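You operate a simulated robot arm through the tools that you are given. There is no shell and no other tool. Be economical: measure what you need, move in short steps, check, and stop when the job is done.

You run a simulated two-armed robot. Do the job below in one go: nothing can be reset, and whatever is moved stays where it is left.

Task
Prove with the probe that the plate reader reaches the booked heat.
Fine: main switch on and leave it on, dial as the booking sheet says; once the probe shows it, stand it on the plate rack's green pad and turn the dial back to 20 C. Set down upright: probe.

It is judged by the outcome, as a careful person would: the job done as asked, and still so three seconds after it is handed in. It fails if anything else is knocked over, pushed out of place, dropped, spilled or broken. Flat cloth is picked up by pressing the open fingertips on it (5 to 10 N) and closing them slowly along it; thin cloth reads only 2 to 8 mm in the jaws.

Robot
Two 7-joint arms with two-finger parallel grippers on one trunk, on a base that drives. Base frame: it is fixed to the floor where the robot stands at the start and does not move with it; the origin is under the middle of the robot, x ahead of it, y to its left, z up. Units: mm, degrees, N and s.
The left shoulder is at the start at [70, 163, 1245], the right one opposite. With the tool pointing down near the work surface each hand reaches from about 400 to 880 mm from the robot's upright axis, wherever it stands, measured 20 degrees to its own side. Places, roughly: booking sheet [100, 400, 900]; gain dial [400, 300, 1000]; green pad of the plate rack [-400, 1000, 900]; heat dial [500, 200, 1000]; lamp switch [500, 100, 1000]; prime key [400, 200, 1000]; probe port [600, 100, 1000]; reader switch [500, 0, 1000]; run key [300, 200, 1000]; stop key [400, 100, 1000]; tray key [300, 300, 1000]. Payload 3.43 kg a hand.
The TCP of each hand is the grasp point between the finger pads, 34 mm short of the fingertips. In the tool frame z runs along the fingers and y along their closing line. Largest opening 128 mm; finger width 24, thickness 12; the body of the gripper, 48 by 130 mm, starts 96 mm behind the TCP.
Orientation is told as [roll, pitch, yaw] about the base's x, y, z axes, in that order, counted from this pose: with the fingers straight down and closing along the base's y, the tool's x points along the base's -x, its y along +y and its z along -z.

Tools
- The arms move only by the tool apply_moves. It takes "left_increments", "right_increments" or both (then of equal length, played together; a hand with none holds still); each is a list of rows, each a list of 7 numbers: the finger opening in mm, from 0 to 128, then the shift along the tool's x, y, z in mm, then the turn, a rotation vector about the tool's x, y, z in degrees. In form: [[grip, dx, dy, dz, wx, wy, wz], ...]. A call has 1 to 10 rows; each row shifts and turns the commanded pose from where the row before left it, along the tool's axes as they then stand. A row lasts 0.2 s, in which the tool goes at most 50 mm and 8.6 degrees; a call with a longer step from one row to the next is refused whole, and so is a gripper value outside its range. Where a pose cannot be reached the arm comes as near as it can. A force on the tool above 40 N (or 10 N above the force at the start of the call, whichever is more), or a blocked arm, ends the call early, and 0.2 s more pass. The fingers move at their own pace (about 153 mm/s each) and stop on an object; they squeeze with about 21 N. The grip force told is the motor's: it shows also when the fingers shut on nothing. Time passes only in rows, and 0.2 s behind the last, so rows that do not move let the fingers close. The reply holds the time, the measured pose of the TCP, the force on the tool along the base axes, the opening and the grip force, in the units named above and with some noise, with the torque about the TCP (base axes, N m) and any sound that the robot's microphone picked up.
- Cameras (640 x 400 px; columns grow to the right, rows downward): "scene" is now at [104.8, 73.1, 1477.2]; the picture's right is [0.81, -0.59, -0.00], its down [-0.31, -0.43, -0.85] and it looks along [0.50, 0.69, -0.53] (base axes); focal length 214 px, centre (320, 200). "left" rides on the left gripper at [76, 11, -160] in its tool frame; the picture's right is [-0.15, 0.99, 0.00], its down [-0.88, -0.13, -0.46] and it looks along [-0.45, -0.07, 0.89] (tool axes); focal length 234 px, centre (320, 200). "right" rides on the right gripper at [76, -11, -160] in its tool frame; the picture's right is [0.15, 0.99, 0.00], its down [-0.88, 0.13, -0.46] and it looks along [-0.45, 0.07, 0.89] (tool axes); focal length 234 px, centre (320, 200). There is no depth. A picture from a camera that has moved, and an enlarged one, comes with that camera's place and axes in the base frame and with its lens.
- grab_frame(camera): a new picture of that camera. No time passes.
- slide_trunk(by): slides the trunk up (or, below 0, down) by that many mm; the arms and the scene camera ride with it, the base frame stays. It gives what a move gives, with no picture.
- drive_base(legs): drives the robot by 1 to 6 legs, each [ahead, left, turn to the left] in mm, mm and degrees, along the robot's own axes; the way and the turn of a leg run together, so that a leg with both is an arc; at most 1500 mm and 180 degrees a leg. The arms and the cameras ride along, it lands a little off, and it stops where it bumps. It gives what a move gives.
- pan_tilt(pan, tilt): turns the head with the scene camera to pan (to the left, within 86 degrees either way) and tilt (down, from -29 to 69), counted from straight ahead of the robot. It gives what a move gives.
- enlarge(camera, box): a new picture of the part [left, top, right, bottom] of that camera's present view, enlarged. No time passes.
- sign_off(): hands the job in; it is judged then, once.

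Work in short steps. Places have to be worked out from the pictures, the camera data and where the tool is seen: move nearer, look again, correct. Check each grasp and each placing, and mend what went wrong. You have 120 turns and 88 pictures in all, those below and enlarged ones among them. Open the grippers and draw the arms clear of the work before you hand the job in, unless the task says otherwise; then end with one line.

The tools are called as a command line: name --argument value ..., lists and objects as JSON in quotes. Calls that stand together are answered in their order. apply_moves: Moves the arms, as the interface text tells. Its arguments: {"type":"object","properties":{"left_increments":{"type":"array"},"right_increments":{"type":"array"}},"required":[]} The other tools are called the same way: slide_trunk (by) slides the trunk up or down; drive_base (legs) drives the base; pan_tilt (pan, tilt) turns the head that bears the scene camera; grab_frame (camera) takes a picture; enlarge (camera, box) takes an enlarged picture of a part of a camera's view; sign_off () hands the job in.

At the start:

```text
t: 0.0
left_eef_pos: [314.3, 415.9, 1326.5]
left_orientation: [-0.1, -0.1, 0.1]
left_contact_force: [0.7, 0.8, 0.2]
left_ft_torque: [0.06, -0.01, -0.02]
left_grip_width: 128.1
left_gripper_force: 0.1
right_eef_pos: [357.2, 52.7, 1378.7]
right_orientation: [0.0, 0.0, 0.0]
right_contact_force: [0.4, -0.1, 0.6]
right_ft_torque: [0.0, 0.01, -0.02]
right_grip_width: 128.0
right_gripper_force: 0.0
trunk travel left (down, up): [-725.0, 215.0]
robot x, y, heading: [0.9, 0.5, -0.1]
head pan, tilt: [53.8, 31.8]
```

scene: 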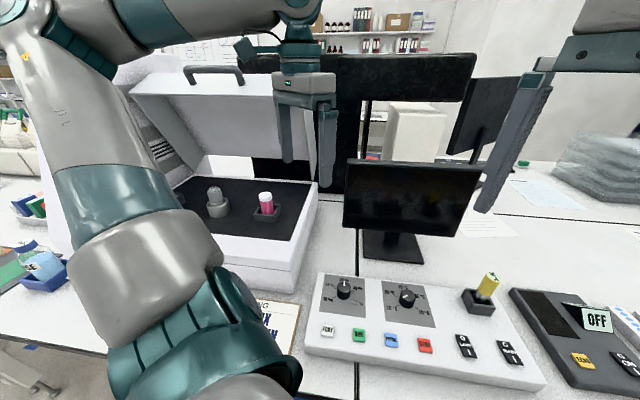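
right: 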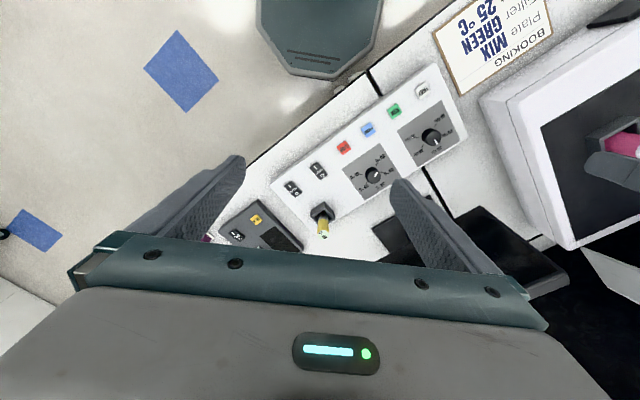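
left: 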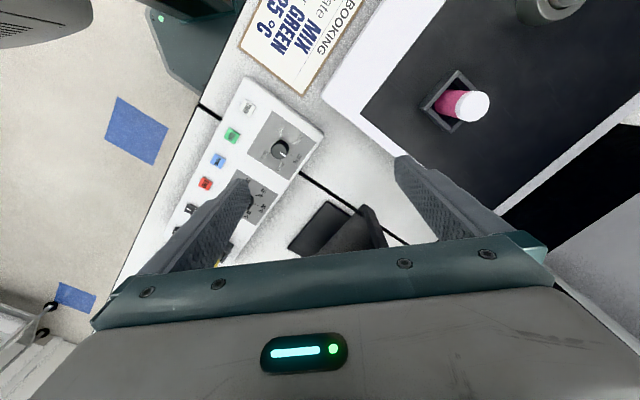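

I start by reading the booking sheet and the panel close up.

enlarge --camera "right" --box '[420, 0, 580, 100]'

enlarge --camera "scene" --box '[300, 250, 556, 400]'

enlarge --camera "right" --box '[200, 60, 480, 250]'

```text
4.00 times, centred on (500, 50) of right
camera zoom: at [281.9, 41.3, 1539.3], right [-0.15, 0.99, 0.0], down [0.88, 0.13, 0.46], along [0.45, 0.07, -0.89], focal length 937 px, centre (-400, 800)
```

zoom: 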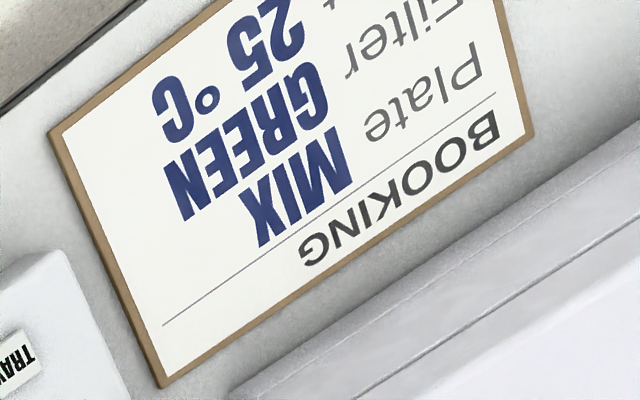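

```text
2.50 times, centred on (428, 325) of scene
camera zoom: at [104.8, 73.1, 1477.2], right [0.81, -0.59, 0.0], down [-0.31, -0.43, -0.85], along [0.5, 0.69, -0.53], focal length 536 px, centre (50, -112)
```

zoom: 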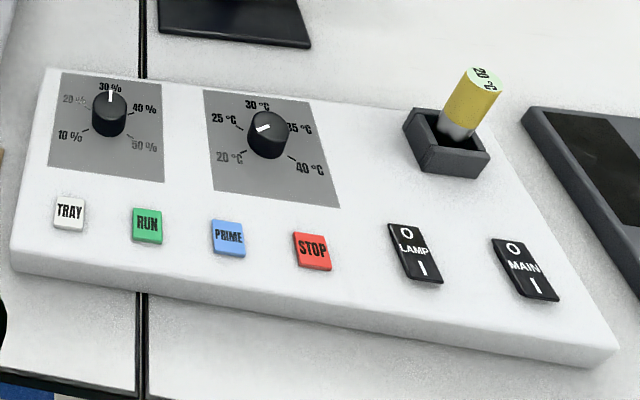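

```text
2.11 times, centred on (340, 155) of right
camera zoom: at [281.9, 41.3, 1539.3], right [-0.15, 0.99, 0.0], down [0.88, 0.13, 0.46], along [0.45, 0.07, -0.89], focal length 493 px, centre (278, 295)
```

zoom: 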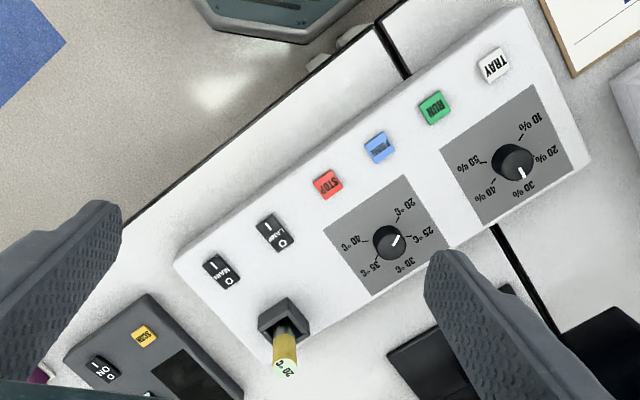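

The sheet seems to book 25 °C; I'll see the whole of it, and the heat dial's pointer, in the left and scene views.

enlarge --camera "left" --box '[230, 0, 390, 100]'

pan_tilt --pan 40 --tilt 55

grab_frame --camera "scene"

```text
4.00 times, centred on (310, 50) of left
camera zoom: at [238.7, 426.4, 1485.5], right [0.15, 0.99, 0.0], down [0.88, -0.13, 0.46], along [0.45, -0.07, -0.89], focal length 937 px, centre (360, 800)
```

zoom: 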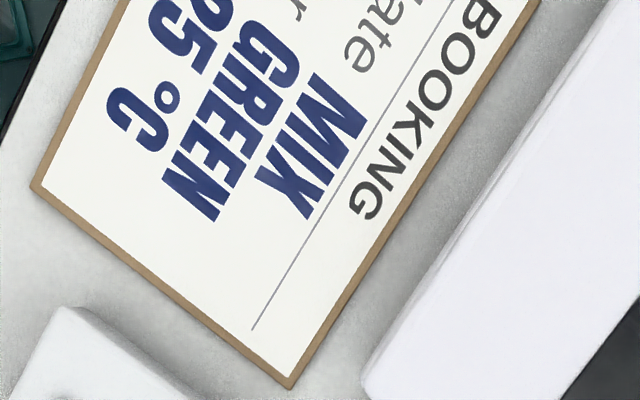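

```text
t: 0.9
left_eef_pos: [315.5, 415.2, 1327.1]
left_orientation: [-0.1, -0.1, 0.1]
left_contact_force: [0.1, -0.5, -0.4]
left_ft_torque: [-0.03, 0.0, 0.04]
left_grip_width: 128.1
left_gripper_force: 0.1
right_eef_pos: [356.9, 54.4, 1378.7]
right_orientation: [0.1, 0.0, -0.1]
right_contact_force: [-0.6, 0.8, 0.3]
right_ft_torque: [0.02, -0.02, 0.01]
right_grip_width: 128.1
right_gripper_force: 0.2
trunk travel left (down, up): [-725.0, 215.0]
robot x, y, heading: [-2.3, -0.6, -0.2]
head pan, tilt: [40.0, 55.0]
```

```text
80 pictures are left
camera scene: at [107.0, 47.2, 1444.1], right [0.64, -0.77, 0.0], down [-0.63, -0.53, -0.57], along [0.44, 0.37, -0.82], focal length 214 px, centre (320, 200)
```

scene: 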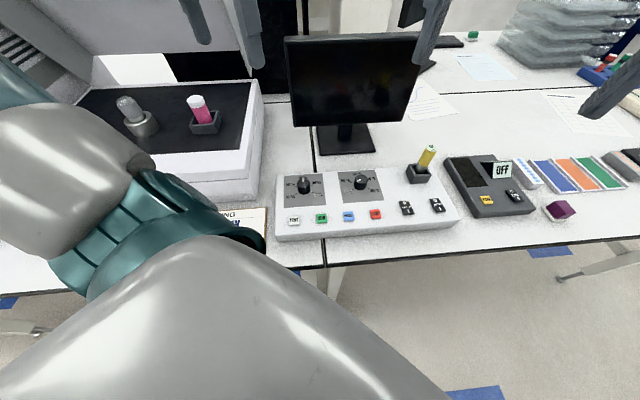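

I'll draw the left hand back a little so its camera sees the whole sheet.

apply_moves --left_increments '[[128, 40, 0, 0, 0, 0, 0], [128, 40, 0, 0, 0, 0, 0], [128, 40, 0, 0, 0, 0, 0]]'

grab_frame --camera "left"

pan_tilt --pan 86 --tilt 25

grab_frame --camera "scene"

```text
t: 1.7
left_eef_pos: [194.6, 416.0, 1328.2]
left_orientation: [0.0, -0.1, 0.0]
left_contact_force: [-0.5, -0.2, 0.2]
left_ft_torque: [0.02, -0.04, 0.0]
left_grip_width: 128.1
left_gripper_force: 0.0
right_eef_pos: [355.4, 54.0, 1378.4]
right_orientation: [0.1, -0.1, -0.1]
right_contact_force: [0.4, 0.2, 0.3]
right_ft_torque: [0.03, -0.02, 0.01]
right_grip_width: 127.9
right_gripper_force: 0.1
trunk travel left (down, up): [-725.0, 215.0]
robot x, y, heading: [4.1, -1.2, 0.0]
head pan, tilt: [40.0, 55.0]
```

```text
79 pictures are left
camera left: at [117.8, 426.9, 1487.3], right [0.15, 0.99, 0.0], down [0.88, -0.13, 0.46], along [0.45, -0.07, -0.89], focal length 234 px, centre (320, 200)
```

left: 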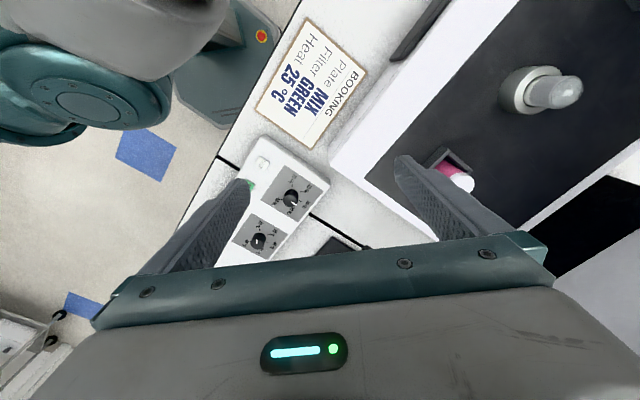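

```text
t: 2.8
left_eef_pos: [196.3, 417.5, 1328.0]
left_orientation: [0.0, -0.1, 0.1]
left_contact_force: [0.3, -1.0, 0.0]
left_ft_torque: [0.0, 0.0, 0.01]
left_grip_width: 127.9
left_gripper_force: 0.0
right_eef_pos: [357.1, 53.4, 1379.1]
right_orientation: [0.1, -0.1, 0.0]
right_contact_force: [-0.7, -0.4, 0.0]
right_ft_torque: [-0.02, -0.01, 0.0]
right_grip_width: 128.0
right_gripper_force: 0.1
trunk travel left (down, up): [-725.0, 215.0]
robot x, y, heading: [2.0, 0.4, 0.2]
head pan, tilt: [85.9, 25.0]
```

```text
78 pictures are left
camera scene: at [58.1, 92.6, 1488.0], right [1.0, -0.07, 0.0], down [-0.03, -0.42, -0.91], along [0.06, 0.9, -0.42], focal length 214 px, centre (320, 200)
```

scene: 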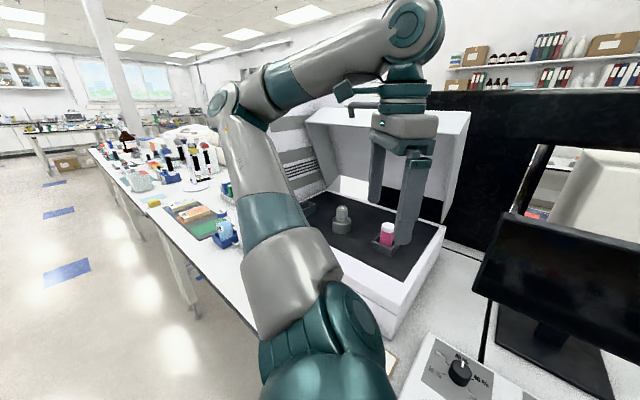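

Heat: 25 °C, confirmed. Now a close look at what lies to the left, around the rack with the green pad.

enlarge --camera "scene" --box '[130, 160, 290, 260]'

```text
4.00 times, centred on (210, 210) of scene
camera zoom: at [58.1, 92.6, 1488.0], right [1.0, -0.07, 0.0], down [-0.03, -0.42, -0.91], along [0.06, 0.9, -0.42], focal length 858 px, centre (760, 160)
```

zoom: 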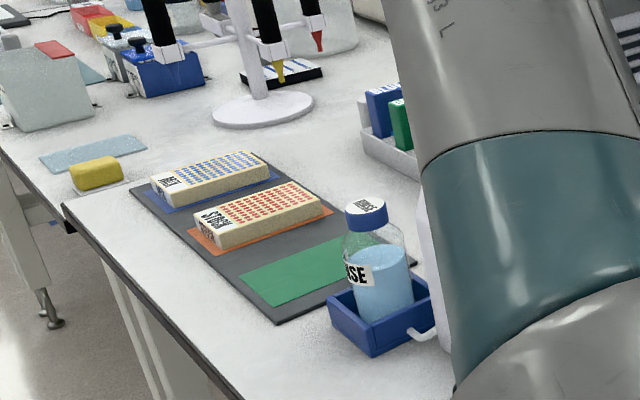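

Estimates by triangulation: MAIN switch at about [545, 11, 975], heat dial at [473, 206, 985], probe top at [612, 99, 1073], with the panel's row running at about 137°. I turn the closed right hand to yaw 47 to square it with the panel.

apply_moves --right_increments '[[0, 0, 0, 0, 0, 0, -7.9], [0, 0, 0, 0, 0, 0, -7.9], [0, 0, 0, 0, 0, 0, -7.9], [0, 0, 0, 0, 0, 0, -7.9], [0, 0, 0, 0, 0, 0, -7.9], [0, 0, 0, 0, 0, 0, -7.5]]'

apply_moves --right_increments '[[0, -12.1, -23.9, 36, 0, 0, 0], [0, -12.1, -23.9, 36, 0, 0, 0], [0, -12.1, -23.9, 36, 0, 0, 0], [0, -12.1, -23.9, 36, 0, 0, 0], [0, -12.1, -23.9, 36, 0, 0, 0], [0, -12.1, -23.9, 36, 0, 0, 0], [0, -12.1, -23.9, 36, 0, 0, 0]]'

grab_frame --camera "right"

```text
t: 4.2
left_eef_pos: [196.3, 416.1, 1327.9]
left_orientation: [0.0, -0.1, 0.1]
left_contact_force: [0.2, -0.2, 0.5]
left_ft_torque: [-0.01, 0.01, 0.03]
left_grip_width: 128.0
left_gripper_force: 0.0
right_eef_pos: [357.0, 53.0, 1378.2]
right_orientation: [0.2, -0.1, 47.1]
right_contact_force: [0.7, 0.6, -0.6]
right_ft_torque: [0.0, -0.03, 0.0]
right_grip_width: 0.0
right_gripper_force: 20.9
trunk travel left (down, up): [-725.0, 215.0]
robot x, y, heading: [-0.2, -3.6, 0.1]
head pan, tilt: [85.9, 25.0]
```

```text
t: 5.8
left_eef_pos: [197.3, 416.7, 1327.9]
left_orientation: [-0.1, 0.0, 0.0]
left_contact_force: [-0.1, -0.1, 0.2]
left_ft_torque: [0.03, 0.01, -0.01]
left_grip_width: 128.0
left_gripper_force: 0.1
right_eef_pos: [539.5, 1.2, 1125.5]
right_orientation: [0.1, -0.1, 47.0]
right_contact_force: [0.4, -0.3, -0.3]
right_ft_torque: [0.01, 0.02, -0.03]
right_grip_width: 0.0
right_gripper_force: 20.7
trunk travel left (down, up): [-725.0, 215.0]
robot x, y, heading: [-3.8, -2.4, 0.0]
head pan, tilt: [85.9, 25.0]
```

```text
76 pictures are left
camera right: at [496.5, -62.8, 1286.4], right [-0.82, 0.57, 0.0], down [0.51, 0.73, 0.46], along [0.26, 0.38, -0.89], focal length 234 px, centre (320, 200)
```

right: 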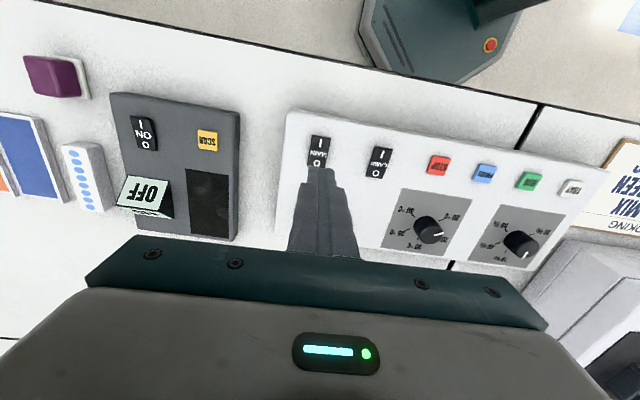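

enlarge --camera "right" --box '[270, 100, 470, 225]'

```text
3.20 times, centred on (370, 162) of right
camera zoom: at [496.5, -62.8, 1286.4], right [-0.82, 0.57, 0.0], down [0.51, 0.73, 0.46], along [0.26, 0.38, -0.89], focal length 749 px, centre (160, 320)
```

zoom: 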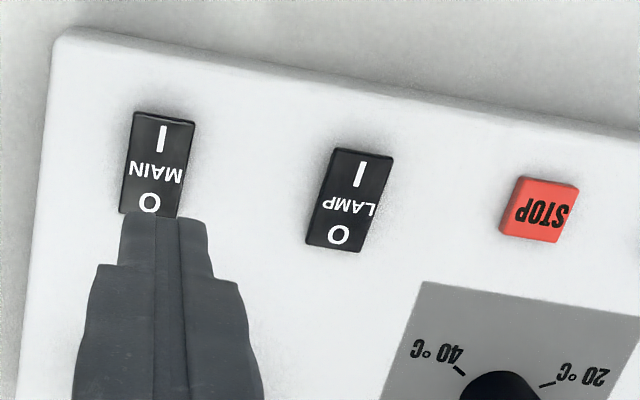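

The tip is over the O end; the I end lies near [536, 0]. I shift slightly, come down close, then creep.

apply_moves --right_increments '[[0, 4.2, 1.5, 30, 0, 0, 0], [0, 0, 0, 35, 0, 0, 0], [0, 0, 0, 30, 0, 0, 0]]'

enlarge --camera "right" --box '[220, 80, 420, 205]'

```text
t: 6.6
left_eef_pos: [196.1, 416.0, 1327.5]
left_orientation: [0.1, -0.1, 0.0]
left_contact_force: [0.4, -0.3, -0.6]
left_ft_torque: [-0.01, 0.03, 0.03]
left_grip_width: 128.0
left_gripper_force: 0.1
right_eef_pos: [531.2, -0.4, 1033.2]
right_orientation: [0.1, -0.1, 46.9]
right_contact_force: [0.4, 0.8, 0.1]
right_ft_torque: [-0.01, -0.01, 0.03]
right_grip_width: 0.0
right_gripper_force: 21.2
trunk travel left (down, up): [-725.0, 215.0]
robot x, y, heading: [-0.1, 0.1, 0.1]
head pan, tilt: [85.9, 25.0]
```

```text
3.20 times, centred on (320, 142) of right
camera zoom: at [489.3, -65.2, 1192.7], right [-0.82, 0.57, 0.0], down [0.51, 0.73, 0.46], along [0.26, 0.38, -0.89], focal length 749 px, centre (320, 384)
```

zoom: 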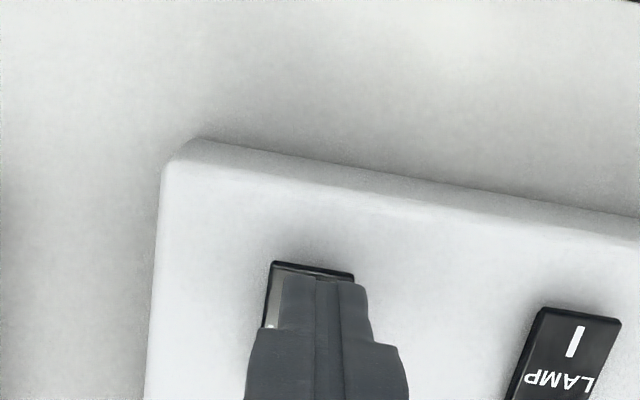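

Tip is about 4 mm to the side and slightly too near the edge; I correct and press down in small steps.

apply_moves --right_increments '[[0, -4, -4, 8, 0, 0, 0], [0, 0, 0, 8, 0, 0, 0], [0, 0, 0, 4, 0, 0, 0], [0, 0, 0, 3, 0, 0, 0], [0, 0, 0, 3, 0, 0, 0]]'

```text
t: 7.8
left_eef_pos: [192.8, 416.3, 1329.2]
left_orientation: [0.1, -0.1, 0.1]
left_contact_force: [-0.3, 0.5, -0.4]
left_ft_torque: [-0.02, 0.01, -0.01]
left_grip_width: 128.0
left_gripper_force: 0.1
right_eef_pos: [538.5, 0.2, 1008.9]
right_orientation: [-0.1, -0.2, 47.0]
right_contact_force: [-1.3, -4.8, 16.9]
right_ft_torque: [0.0, -0.13, 0.04]
right_grip_width: 0.1
right_gripper_force: 20.6
trunk travel left (down, up): [-725.0, 215.0]
robot x, y, heading: [2.0, -1.2, -0.2]
head pan, tilt: [85.9, 25.0]
```

Contact with 17 N and no click heard so far; I look at the rocker before pressing more.

apply_moves --right_increments '[[0, 0, 0, 2, 0, 0, 0], [0, 0, 0, 0, 0, 0, 0]]'

apply_moves --right_increments '[[0, 0, 0, -30, 0, 0, 0], [0, 0, 0, -45, 0, 0, 0]]'

enlarge --camera "right" --box '[220, 80, 460, 230]'

```text
t: 8.6
left_eef_pos: [195.1, 416.7, 1328.8]
left_orientation: [0.1, -0.1, 0.0]
left_contact_force: [0.2, 0.1, 0.0]
left_ft_torque: [0.0, 0.01, -0.01]
left_grip_width: 128.2
left_gripper_force: 0.0
right_eef_pos: [540.9, -0.2, 1007.7]
right_orientation: [-0.2, -0.5, 46.9]
right_contact_force: [-6.8, -4.1, 16.2]
right_ft_torque: [0.02, 0.14, 0.14]
right_grip_width: 0.0
right_gripper_force: 20.7
trunk travel left (down, up): [-725.0, 215.0]
robot x, y, heading: [5.1, -4.5, 0.1]
head pan, tilt: [85.9, 25.0]
stopped in row 2 (right hand): the force on the tool passed its limit at 41 N (the readings are from after the stop); the commanded pose is now the measured one
```

```text
t: 9.2
left_eef_pos: [193.8, 416.9, 1327.4]
left_orientation: [-0.1, 0.0, 0.1]
left_contact_force: [0.2, -0.7, 0.4]
left_ft_torque: [0.0, -0.05, 0.01]
left_grip_width: 128.1
left_gripper_force: 0.0
right_eef_pos: [540.5, -3.9, 1082.3]
right_orientation: [-0.1, -0.3, 46.9]
right_contact_force: [-0.7, 0.2, -0.3]
right_ft_torque: [-0.01, -0.02, -0.01]
right_grip_width: 0.2
right_gripper_force: 21.4
trunk travel left (down, up): [-725.0, 215.0]
robot x, y, heading: [3.4, -2.7, -0.1]
head pan, tilt: [85.9, 25.0]
```

```text
2.67 times, centred on (340, 155) of right
camera zoom: at [497.1, -68.3, 1242.3], right [-0.82, 0.57, 0.0], down [0.5, 0.73, 0.46], along [0.26, 0.38, -0.89], focal length 624 px, centre (267, 320)
```

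zoom: 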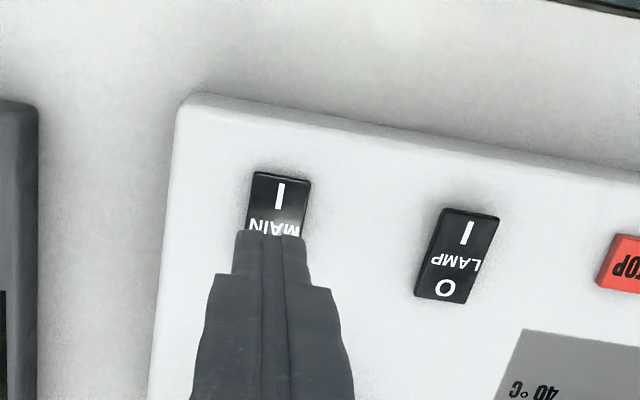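

The MAIN rocker now shines differently from LAMP, so it likely flipped. I check it with the scene camera.

pan_tilt --pan 20 --tilt 45

grab_frame --camera "scene"

enlarge --camera "scene" --box '[220, 170, 420, 295]'

```text
t: 10.5
left_eef_pos: [195.2, 416.1, 1328.0]
left_orientation: [0.0, 0.0, 0.1]
left_contact_force: [-0.2, 0.7, -0.1]
left_ft_torque: [-0.02, -0.01, 0.03]
left_grip_width: 128.2
left_gripper_force: 0.0
right_eef_pos: [542.7, -3.9, 1081.6]
right_orientation: [-0.1, -0.3, 46.9]
right_contact_force: [-0.1, 0.0, 0.3]
right_ft_torque: [-0.02, 0.01, 0.02]
right_grip_width: 0.0
right_gripper_force: 21.1
trunk travel left (down, up): [-725.0, 215.0]
robot x, y, heading: [-2.1, 0.4, 0.2]
head pan, tilt: [20.0, 45.0]
```

```text
72 pictures are left
camera scene: at [128.5, 28.5, 1457.5], right [0.34, -0.94, 0.0], down [-0.66, -0.24, -0.71], along [0.66, 0.24, -0.71], focal length 214 px, centre (320, 200)
```

scene: 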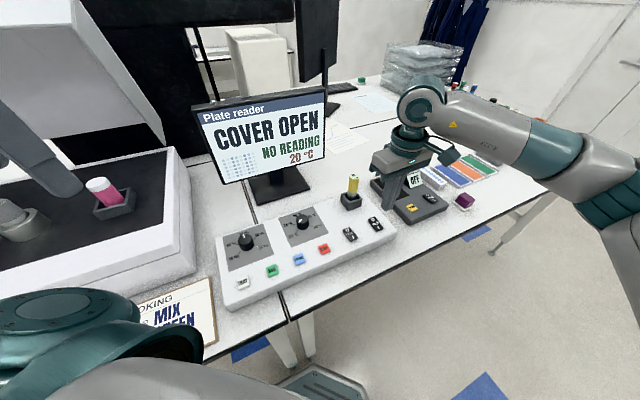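

```text
3.20 times, centred on (320, 232) of scene
camera zoom: at [128.5, 28.5, 1457.5], right [0.34, -0.94, 0.0], down [-0.66, -0.24, -0.71], along [0.66, 0.24, -0.71], focal length 686 px, centre (320, 96)
```

zoom: 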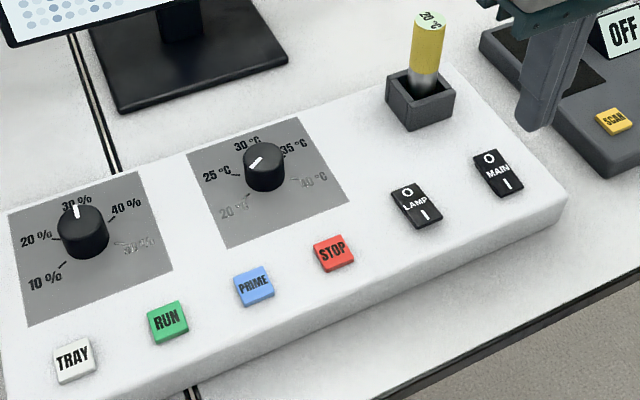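

The screen lit: "Plate reader – COVER OPEN – 20 °C", so MAIN is on. I raise the right hand and bring it beside the heat dial to read the pointer and scale from above.

apply_moves --right_increments '[[0, 0, 0, -40, 0, 0, 0], [0, 0, 0, -40, 0, 0, 0], [0, -26.5, 31, 0, 0, 0, 0], [0, -26.5, 31, 0, 0, 0, 0], [0, -26.5, 31, 0, 0, 0, 0], [0, -26.5, 31, 0, 0, 0, 0]]'

grab_frame --camera "right"

```text
t: 11.9
left_eef_pos: [196.6, 420.2, 1327.7]
left_orientation: [-0.1, -0.2, 0.0]
left_contact_force: [0.2, -0.4, 0.3]
left_ft_torque: [-0.04, -0.01, 0.03]
left_grip_width: 128.1
left_gripper_force: 0.1
right_eef_pos: [522.2, 161.4, 1162.6]
right_orientation: [-0.2, -0.3, 46.9]
right_contact_force: [-0.3, 1.0, -0.1]
right_ft_torque: [-0.04, 0.0, 0.02]
right_grip_width: 0.0
right_gripper_force: 21.2
trunk travel left (down, up): [-725.0, 215.0]
robot x, y, heading: [0.4, -1.1, -0.1]
head pan, tilt: [20.0, 45.0]
```

```text
70 pictures are left
camera right: at [477.5, 97.4, 1323.1], right [-0.82, 0.57, 0.0], down [0.5, 0.73, 0.46], along [0.26, 0.38, -0.89], focal length 234 px, centre (320, 200)
```

right: 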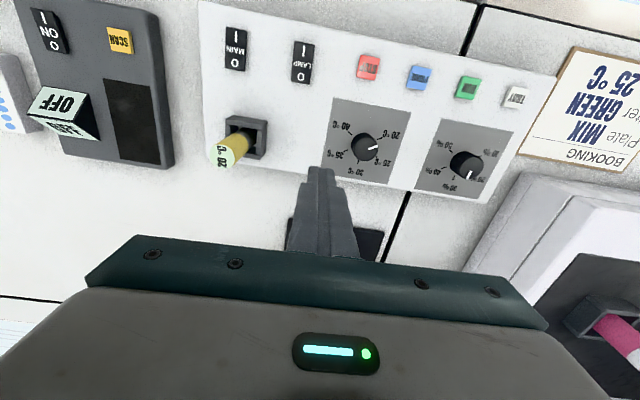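

enlarge --camera "right" --box '[310, 90, 430, 190]'

```text
4.00 times, centred on (370, 140) of right
camera zoom: at [477.5, 97.4, 1323.1], right [-0.82, 0.57, 0.0], down [0.5, 0.73, 0.46], along [0.26, 0.38, -0.89], focal length 937 px, centre (120, 440)
```

zoom: 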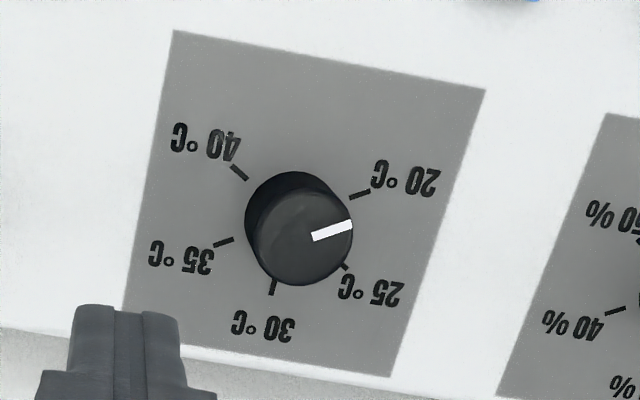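

The ticks are 60° apart with 20→40 clockwise, and the pointer stands at 20 °C. The dial is at about [474, 208], its top near z 995. I move over it with open fingers.

apply_moves --right_increments '[[66, -0.9, 33.4, 0, 0, 0, 0], [66, -0.9, 33.4, 0, 0, 0, 0], [66, 0, 0, 40, 0, 0, 0], [66, 0, 0, 40, 0, 0, 0]]'

grab_frame --camera "right"

```text
t: 12.9
left_eef_pos: [195.9, 415.9, 1328.1]
left_orientation: [0.1, 0.0, 0.2]
left_contact_force: [0.1, -0.4, -0.3]
left_ft_torque: [0.0, 0.0, 0.01]
left_grip_width: 128.3
left_gripper_force: 0.1
right_eef_pos: [478.5, 211.5, 1081.6]
right_orientation: [0.0, -0.2, 46.9]
right_contact_force: [0.2, -0.5, 0.1]
right_ft_torque: [-0.04, 0.03, 0.01]
right_grip_width: 66.3
right_gripper_force: 0.1
trunk travel left (down, up): [-725.0, 215.0]
robot x, y, heading: [0.5, 0.1, 0.1]
head pan, tilt: [20.0, 45.0]
```

```text
68 pictures are left
camera right: at [434.3, 146.7, 1241.8], right [-0.82, 0.57, 0.0], down [0.5, 0.73, 0.46], along [0.26, 0.38, -0.89], focal length 234 px, centre (320, 200)
```

right: 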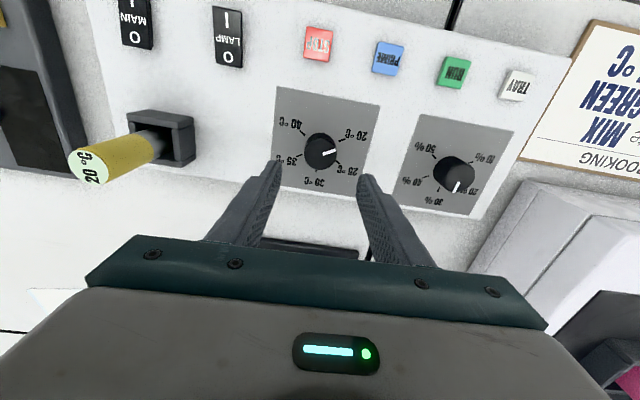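

Dial top computes to [473, 205]; I shift 8 mm toward the user and descend to about z 1014.

apply_moves --right_increments '[[66, 8.4, 0, 20, 0, 0, 0], [66, 0, 0, 25, 0, 0, 0], [66, 0, 0, 15, 0, 0, 0], [66, 0, 0, 6, 0, 0, 0]]'

grab_frame --camera "right"

```text
t: 13.9
left_eef_pos: [195.8, 416.1, 1327.7]
left_orientation: [-0.1, 0.0, 0.2]
left_contact_force: [-0.5, -1.3, 0.2]
left_ft_torque: [0.04, 0.02, 0.02]
left_grip_width: 128.2
left_gripper_force: 0.0
right_eef_pos: [471.2, 204.3, 1014.2]
right_orientation: [0.0, -0.3, 46.9]
right_contact_force: [0.0, 0.6, -0.4]
right_ft_torque: [0.03, -0.01, -0.03]
right_grip_width: 65.9
right_gripper_force: 0.1
trunk travel left (down, up): [-725.0, 215.0]
robot x, y, heading: [-0.4, -2.0, -0.1]
head pan, tilt: [20.0, 45.0]
```

```text
67 pictures are left
camera right: at [427.3, 140.0, 1174.7], right [-0.82, 0.57, 0.0], down [0.5, 0.73, 0.46], along [0.26, 0.38, -0.89], focal length 234 px, centre (320, 200)
```

right: 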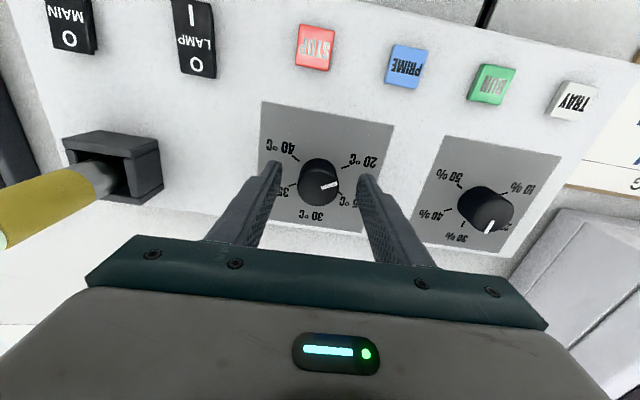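

The knob sits between the fingertips; I close on it.

apply_moves --right_increments '[[40, 0, 0, 0, 0, 0, 0], [20, 0, 0, 0, 0, 0, 0], [20, 0, 0, 0, 0, 0, 0]]'

```text
t: 14.7
left_eef_pos: [196.6, 415.2, 1327.7]
left_orientation: [0.1, 0.1, 0.0]
left_contact_force: [0.3, -0.2, -0.9]
left_ft_torque: [0.01, -0.01, 0.01]
left_grip_width: 128.0
left_gripper_force: 0.1
right_eef_pos: [470.4, 203.1, 1014.0]
right_orientation: [-0.1, -0.3, 46.8]
right_contact_force: [4.3, -3.0, -0.7]
right_ft_torque: [0.03, -0.03, -0.03]
right_grip_width: 35.8
right_gripper_force: 44.9
trunk travel left (down, up): [-725.0, 215.0]
robot x, y, heading: [1.9, -2.0, -0.1]
head pan, tilt: [20.0, 45.0]
```

Held at 36 mm. I turn clockwise, first about 30°.

apply_moves --right_increments '[[20, 0, 0, 0, 0, 0, 7.5], [20, 0, 0, 0, 0, 0, 7.5], [20, 0, 0, 0, 0, 0, 7.5], [20, 0, 0, 0, 0, 0, 7.5]]'

grab_frame --camera "right"

```text
t: 15.7
left_eef_pos: [197.0, 419.3, 1327.3]
left_orientation: [-0.1, 0.0, 0.1]
left_contact_force: [0.9, 0.6, -0.1]
left_ft_torque: [-0.02, 0.02, -0.01]
left_grip_width: 128.0
left_gripper_force: 0.0
right_eef_pos: [469.9, 206.1, 1014.5]
right_orientation: [0.2, -0.3, 16.9]
right_contact_force: [8.1, 15.9, -7.5]
right_ft_torque: [0.26, -1.23, 0.09]
right_grip_width: 36.1
right_gripper_force: 45.1
trunk travel left (down, up): [-725.0, 215.0]
robot x, y, heading: [1.3, -1.1, -0.1]
head pan, tilt: [20.0, 45.0]
```

```text
66 pictures are left
camera right: at [401.1, 171.9, 1174.8], right [-0.43, 0.9, 0.0], down [0.8, 0.38, 0.46], along [0.42, 0.2, -0.89], focal length 234 px, centre (320, 200)
```

right: 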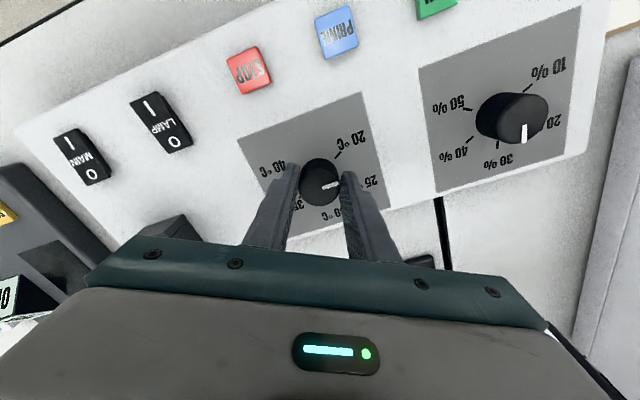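

The pointer follows the hand. Another 30°, easing the side force a bit.

apply_moves --right_increments '[[20, -1.2, 1.5, 0, 0, 0, 7.5], [20, 0, 0, 0, 0, 0, 7.5], [20, 0, 0, 0, 0, 0, 7.5], [20, 0, 0, 0, 0, 0, 7.5]]'

enlarge --camera "right" --box '[200, 80, 440, 230]'

grab_frame --camera "scene"

```text
t: 16.7
left_eef_pos: [197.5, 419.7, 1327.2]
left_orientation: [-0.2, 0.0, 0.1]
left_contact_force: [0.1, -0.2, 0.7]
left_ft_torque: [0.0, -0.01, 0.0]
left_grip_width: 128.0
left_gripper_force: 0.0
right_eef_pos: [470.6, 208.7, 1013.6]
right_orientation: [0.2, -0.2, -13.2]
right_contact_force: [2.8, 21.6, 1.0]
right_ft_torque: [0.11, -0.36, 0.1]
right_grip_width: 35.6
right_gripper_force: 44.8
trunk travel left (down, up): [-725.0, 215.0]
robot x, y, heading: [-0.2, 1.5, -0.2]
head pan, tilt: [20.0, 45.0]
```

```text
2.67 times, centred on (320, 155) of right
camera zoom: at [394.0, 213.7, 1175.0], right [0.08, 1.0, 0.0], down [0.89, -0.07, 0.46], along [0.46, -0.04, -0.89], focal length 624 px, centre (320, 320)
```

zoom: 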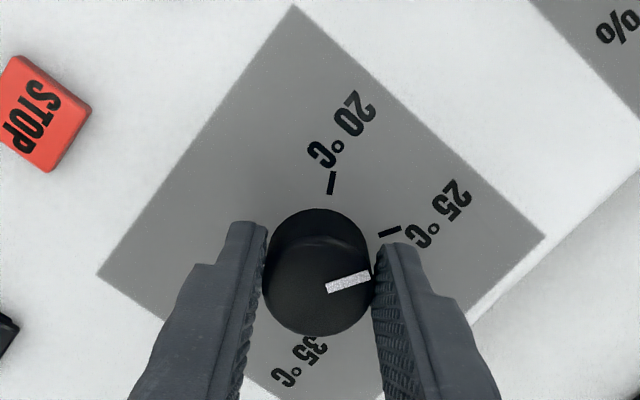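

```text
64 pictures are left
camera scene: at [128.6, 32.4, 1457.4], right [0.34, -0.94, 0.0], down [-0.66, -0.24, -0.71], along [0.66, 0.24, -0.71], focal length 214 px, centre (320, 200)
```

scene: 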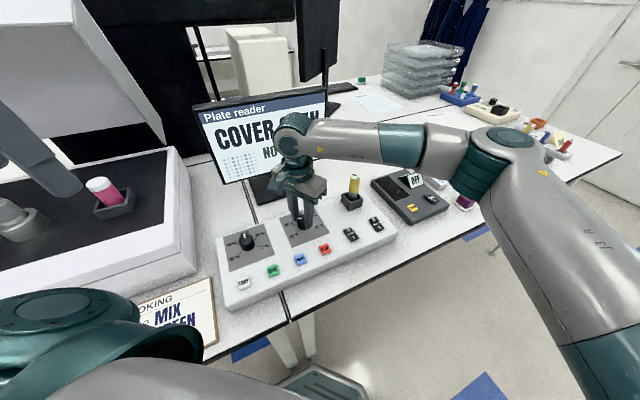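

Pointer is parallel to the 25 °C tick. I open and lift away, then read the dial and the probe.

apply_moves --right_increments '[[40, 0, 0, 0, 0, 0, 0], [66, 0, 0, 0, 0, 0, 0], [66, 0, 0, -30, 0, 0, 0], [66, 0, 0, -45, 0, 0, 0], [66, 20, 0, -45, 0, 0, 0], [66, 30, 0, -35, 0, 0, 0]]'

grab_frame --camera "right"

enlarge --camera "scene" --box '[190, 80, 430, 230]'

```text
t: 18.1
left_eef_pos: [194.2, 417.4, 1327.5]
left_orientation: [-0.1, -0.1, 0.1]
left_contact_force: [-0.6, -0.4, 0.2]
left_ft_torque: [0.04, -0.02, 0.01]
left_grip_width: 128.0
left_gripper_force: 0.1
right_eef_pos: [421.4, 213.9, 1171.8]
right_orientation: [0.2, -0.4, -13.2]
right_contact_force: [-0.6, 0.0, -0.2]
right_ft_torque: [0.02, -0.04, 0.0]
right_grip_width: 66.0
right_gripper_force: 0.0
trunk travel left (down, up): [-725.0, 215.0]
robot x, y, heading: [-4.0, -1.5, 0.1]
head pan, tilt: [20.0, 45.0]
```

```text
63 pictures are left
camera right: at [344.7, 219.7, 1331.9], right [0.08, 1.0, 0.0], down [0.88, -0.07, 0.46], along [0.46, -0.04, -0.89], focal length 234 px, centre (320, 200)
```

right: 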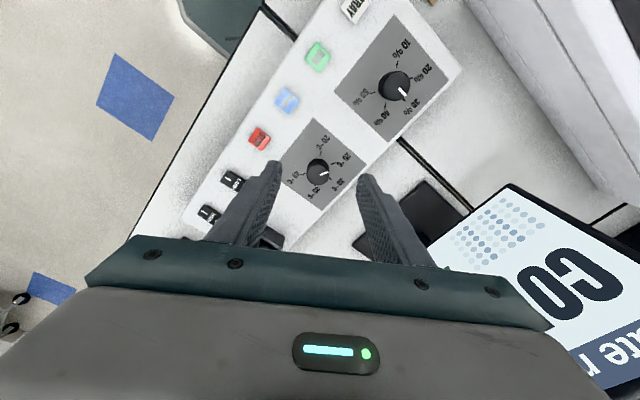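

```text
2.67 times, centred on (310, 155) of scene
camera zoom: at [126.5, 28.9, 1457.6], right [0.34, -0.94, 0.0], down [-0.66, -0.24, -0.71], along [0.67, 0.24, -0.71], focal length 572 px, centre (347, 320)
```

zoom: 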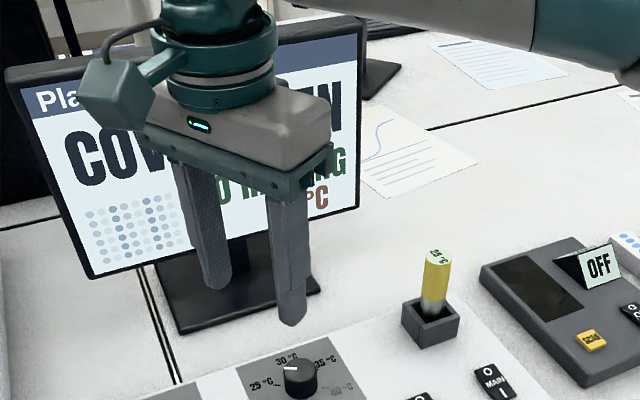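

Dial seems to point to 25; I check both the pointer and the probe's face closer.

enlarge --camera "scene" --box '[330, 160, 378, 190]'

enlarge --camera "right" --box '[272, 115, 368, 175]'

```text
13.33 times, centred on (354, 175) of scene
camera zoom: at [126.5, 28.9, 1457.6], right [0.34, -0.94, 0.0], down [-0.66, -0.24, -0.71], along [0.67, 0.24, -0.71], focal length 2860 px, centre (-133, 533)
```

zoom: 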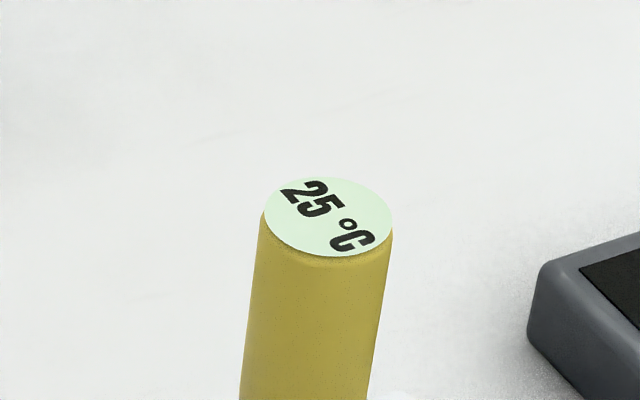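

```text
6.67 times, centred on (320, 145) of right
camera zoom: at [344.7, 219.7, 1331.9], right [0.08, 1.0, 0.0], down [0.88, -0.07, 0.46], along [0.46, -0.04, -0.89], focal length 1561 px, centre (320, 567)
```

zoom: 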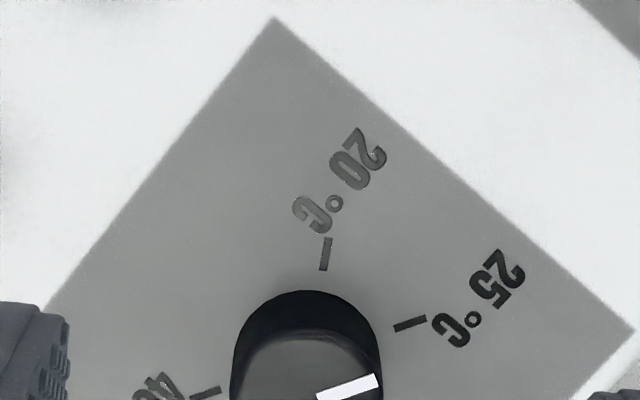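

The probe reads 25 °C and the dial is at 25. I'll take the probe with the right hand (the left can reach the dial). First I hover short of it.

apply_moves --right_increments '[[70, 0, 0, -10, 0, 0, -6.6], [70, 0, 0, 0, 0, 0, -6.6], [70, -37, -29, 0, 0, 0, 0], [70, -37, -29, 0, 0, 0, 0], [70, -37, -29, 0, 0, 0, 0], [70, -37, -29, 0, 0, 0, 0]]'

grab_frame --camera "right"

enlarge --camera "scene" --box '[310, 140, 406, 200]'

```text
t: 19.5
left_eef_pos: [197.3, 413.9, 1327.9]
left_orientation: [0.1, 0.0, 0.1]
left_contact_force: [0.7, 0.3, -0.7]
left_ft_torque: [0.05, 0.02, 0.03]
left_grip_width: 128.2
left_gripper_force: 0.0
right_eef_pos: [571.9, 98.9, 1182.3]
right_orientation: [0.4, -0.2, 0.1]
right_contact_force: [-0.2, 0.6, 0.5]
right_ft_torque: [0.01, 0.02, -0.01]
right_grip_width: 70.0
right_gripper_force: 0.1
trunk travel left (down, up): [-725.0, 215.0]
robot x, y, heading: [1.6, -3.3, 0.1]
head pan, tilt: [20.0, 45.0]
```

```text
59 pictures are left
camera right: at [496.4, 84.9, 1342.5], right [-0.15, 0.99, 0.0], down [0.88, 0.13, 0.46], along [0.45, 0.07, -0.89], focal length 234 px, centre (320, 200)
```

right: 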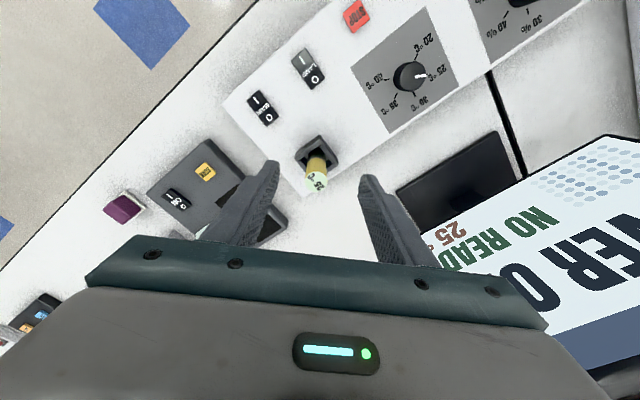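

```text
6.67 times, centred on (358, 170) of scene
camera zoom: at [129.8, 26.5, 1457.4], right [0.34, -0.94, 0.0], down [-0.67, -0.24, -0.71], along [0.66, 0.24, -0.71], focal length 1430 px, centre (67, 400)
```

zoom: 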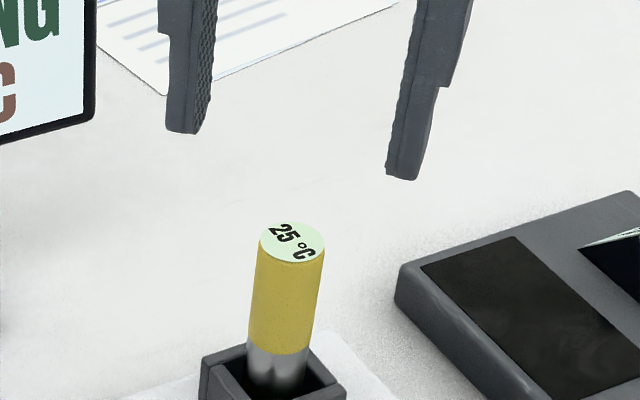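

Screen and probe both show 25 °C. Probe axis at [608, 98], top 1074, yellow handle down to about 1025. I centre over it and descend part of the way, then look.

apply_moves --right_increments '[[70, -36, -1, 0, 0, 0, 0], [70, 0, 0, 30, 0, 0, 0], [70, 0, 0, 30, 0, 0, 0]]'

grab_frame --camera "right"

enlarge --camera "scene" --box '[310, 140, 406, 200]'

```text
t: 20.3
left_eef_pos: [195.7, 416.9, 1328.3]
left_orientation: [0.0, 0.0, 0.1]
left_contact_force: [0.4, 0.3, 0.2]
left_ft_torque: [0.03, 0.02, 0.02]
left_grip_width: 128.1
left_gripper_force: 0.2
right_eef_pos: [605.9, 97.8, 1121.0]
right_orientation: [0.3, -0.4, 0.0]
right_contact_force: [-0.3, -0.4, 0.3]
right_ft_torque: [0.01, 0.01, 0.0]
right_grip_width: 70.0
right_gripper_force: 0.1
trunk travel left (down, up): [-725.0, 215.0]
robot x, y, heading: [-0.9, 1.9, 0.1]
head pan, tilt: [20.0, 45.0]
```

```text
57 pictures are left
camera right: at [530.9, 84.8, 1281.6], right [-0.15, 0.99, 0.0], down [0.88, 0.13, 0.46], along [0.46, 0.07, -0.89], focal length 234 px, centre (320, 200)
```

right: 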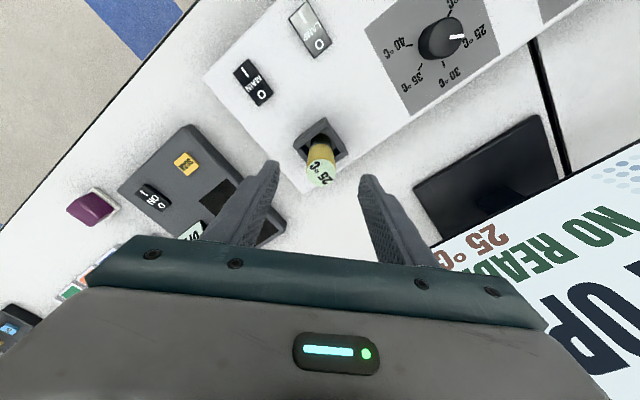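

```text
6.67 times, centred on (358, 170) of scene
camera zoom: at [128.5, 28.4, 1457.5], right [0.34, -0.94, 0.0], down [-0.66, -0.24, -0.71], along [0.66, 0.24, -0.71], focal length 1430 px, centre (67, 400)
```

zoom: 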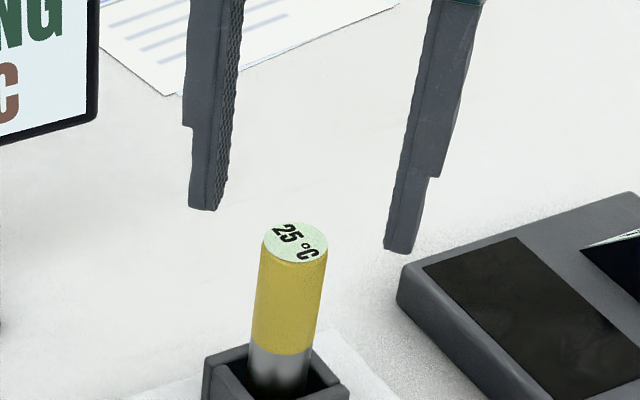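

Aligned within a few mm; I shift 3 mm ahead and descend to z 1050.

apply_moves --right_increments '[[70, -3, 0, 30, 0, 0, 0], [70, 0, 0, 30, 0, 0, 0], [70, 0, 0, 11, 0, 0, 0]]'

grab_frame --camera "right"

enlarge --camera "scene" --box '[310, 140, 406, 200]'

```text
t: 21.1
left_eef_pos: [195.7, 417.1, 1327.9]
left_orientation: [0.0, -0.1, 0.0]
left_contact_force: [0.1, 0.5, 0.9]
left_ft_torque: [-0.02, 0.02, 0.02]
left_grip_width: 127.8
left_gripper_force: 0.0
right_eef_pos: [609.0, 98.3, 1050.9]
right_orientation: [0.3, -0.3, 0.1]
right_contact_force: [0.7, -0.1, -0.5]
right_ft_torque: [0.0, 0.04, 0.02]
right_grip_width: 70.0
right_gripper_force: 0.1
trunk travel left (down, up): [-725.0, 215.0]
robot x, y, heading: [-2.5, -1.4, -0.1]
head pan, tilt: [20.0, 45.0]
```

```text
55 pictures are left
camera right: at [533.0, 85.4, 1211.1], right [-0.15, 0.99, 0.0], down [0.88, 0.13, 0.46], along [0.46, 0.07, -0.89], focal length 234 px, centre (320, 200)
```

right: 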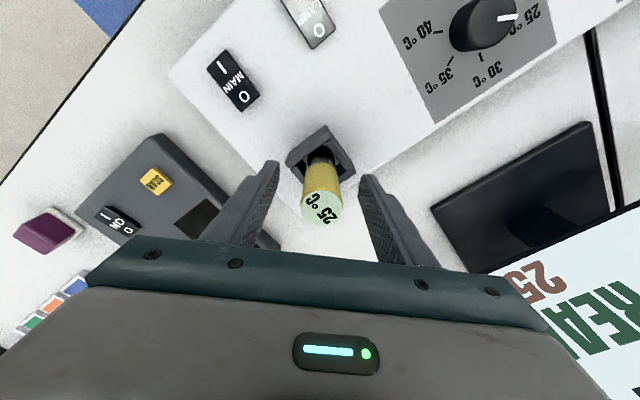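

```text
6.67 times, centred on (358, 170) of scene
camera zoom: at [128.1, 28.6, 1457.5], right [0.34, -0.94, 0.0], down [-0.66, -0.24, -0.71], along [0.66, 0.24, -0.71], focal length 1430 px, centre (67, 400)
```

zoom: 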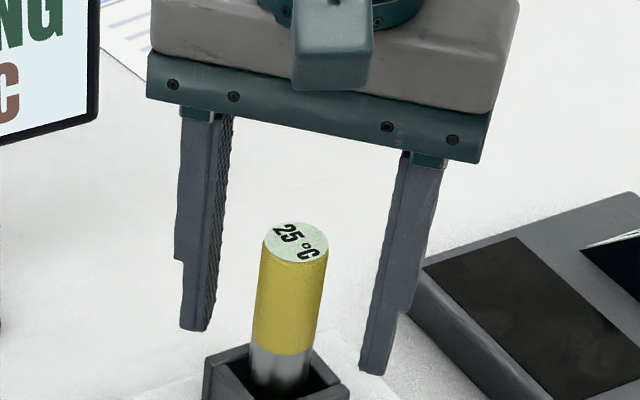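

Handle is between the pads. I close gently.

apply_moves --right_increments '[[50, 0, 0, 0, 0, 0, 0], [36, 0, 0, 0, 0, 0, 0], [20, 0, 0, 0, 0, 0, 0], [20, 0, 0, 0, 0, 0, 0]]'

```text
t: 22.1
left_eef_pos: [195.1, 416.7, 1328.7]
left_orientation: [0.0, -0.2, 0.1]
left_contact_force: [0.0, -0.1, -0.8]
left_ft_torque: [-0.01, -0.01, 0.0]
left_grip_width: 128.0
left_gripper_force: 0.1
right_eef_pos: [609.1, 99.4, 1051.1]
right_orientation: [0.3, -0.3, 0.2]
right_contact_force: [-1.1, 0.3, -0.1]
right_ft_torque: [0.0, 0.02, -0.02]
right_grip_width: 26.9
right_gripper_force: 20.6
trunk travel left (down, up): [-725.0, 215.0]
robot x, y, heading: [-1.0, 2.7, 0.1]
head pan, tilt: [20.0, 45.0]
```

Held at 27 mm. I lift straight up, slowly at first.

apply_moves --right_increments '[[20, 0, 0, -8, 0, 0, 0], [20, 0, 0, -20, 0, 0, 0], [20, 0, 0, -30, 0, 0, 0], [20, 0, 0, -30, 0, 0, 0], [20, 0, 0, -30, 0, 0, 0], [20, 0, 0, -30, 0, 0, 0]]'

grab_frame --camera "scene"

grab_frame --camera "right"

```text
t: 23.5
left_eef_pos: [196.4, 416.2, 1326.9]
left_orientation: [0.0, -0.2, 0.1]
left_contact_force: [0.4, 0.9, -0.9]
left_ft_torque: [0.03, 0.0, -0.01]
left_grip_width: 127.9
left_gripper_force: 0.0
right_eef_pos: [607.6, 101.2, 1196.0]
right_orientation: [0.2, -0.3, 0.2]
right_contact_force: [-0.6, 0.8, -0.1]
right_ft_torque: [-0.01, -0.03, 0.0]
right_grip_width: 27.1
right_gripper_force: 20.7
trunk travel left (down, up): [-725.0, 215.0]
robot x, y, heading: [-0.5, -0.6, -0.1]
head pan, tilt: [20.0, 45.0]
```

```text
53 pictures are left
camera scene: at [127.7, 28.6, 1457.5], right [0.34, -0.94, 0.0], down [-0.66, -0.24, -0.71], along [0.66, 0.24, -0.71], focal length 214 px, centre (320, 200)
```

scene: 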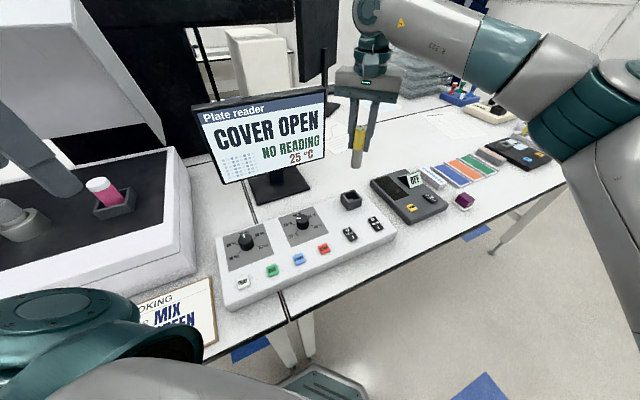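

```text
52 pictures are left
camera right: at [532.5, 86.6, 1356.6], right [-0.15, 0.99, 0.0], down [0.88, 0.13, 0.46], along [0.46, 0.07, -0.89], focal length 234 px, centre (320, 200)
```

right: 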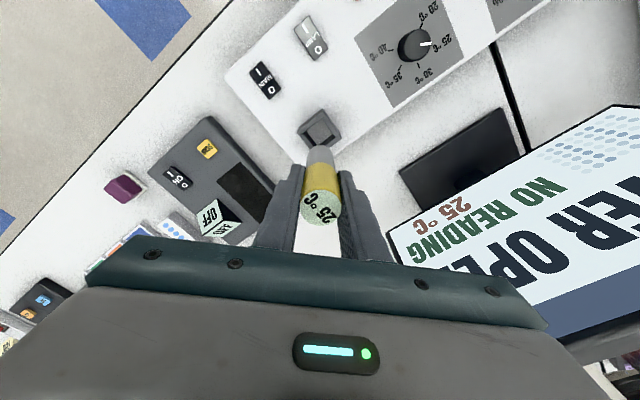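

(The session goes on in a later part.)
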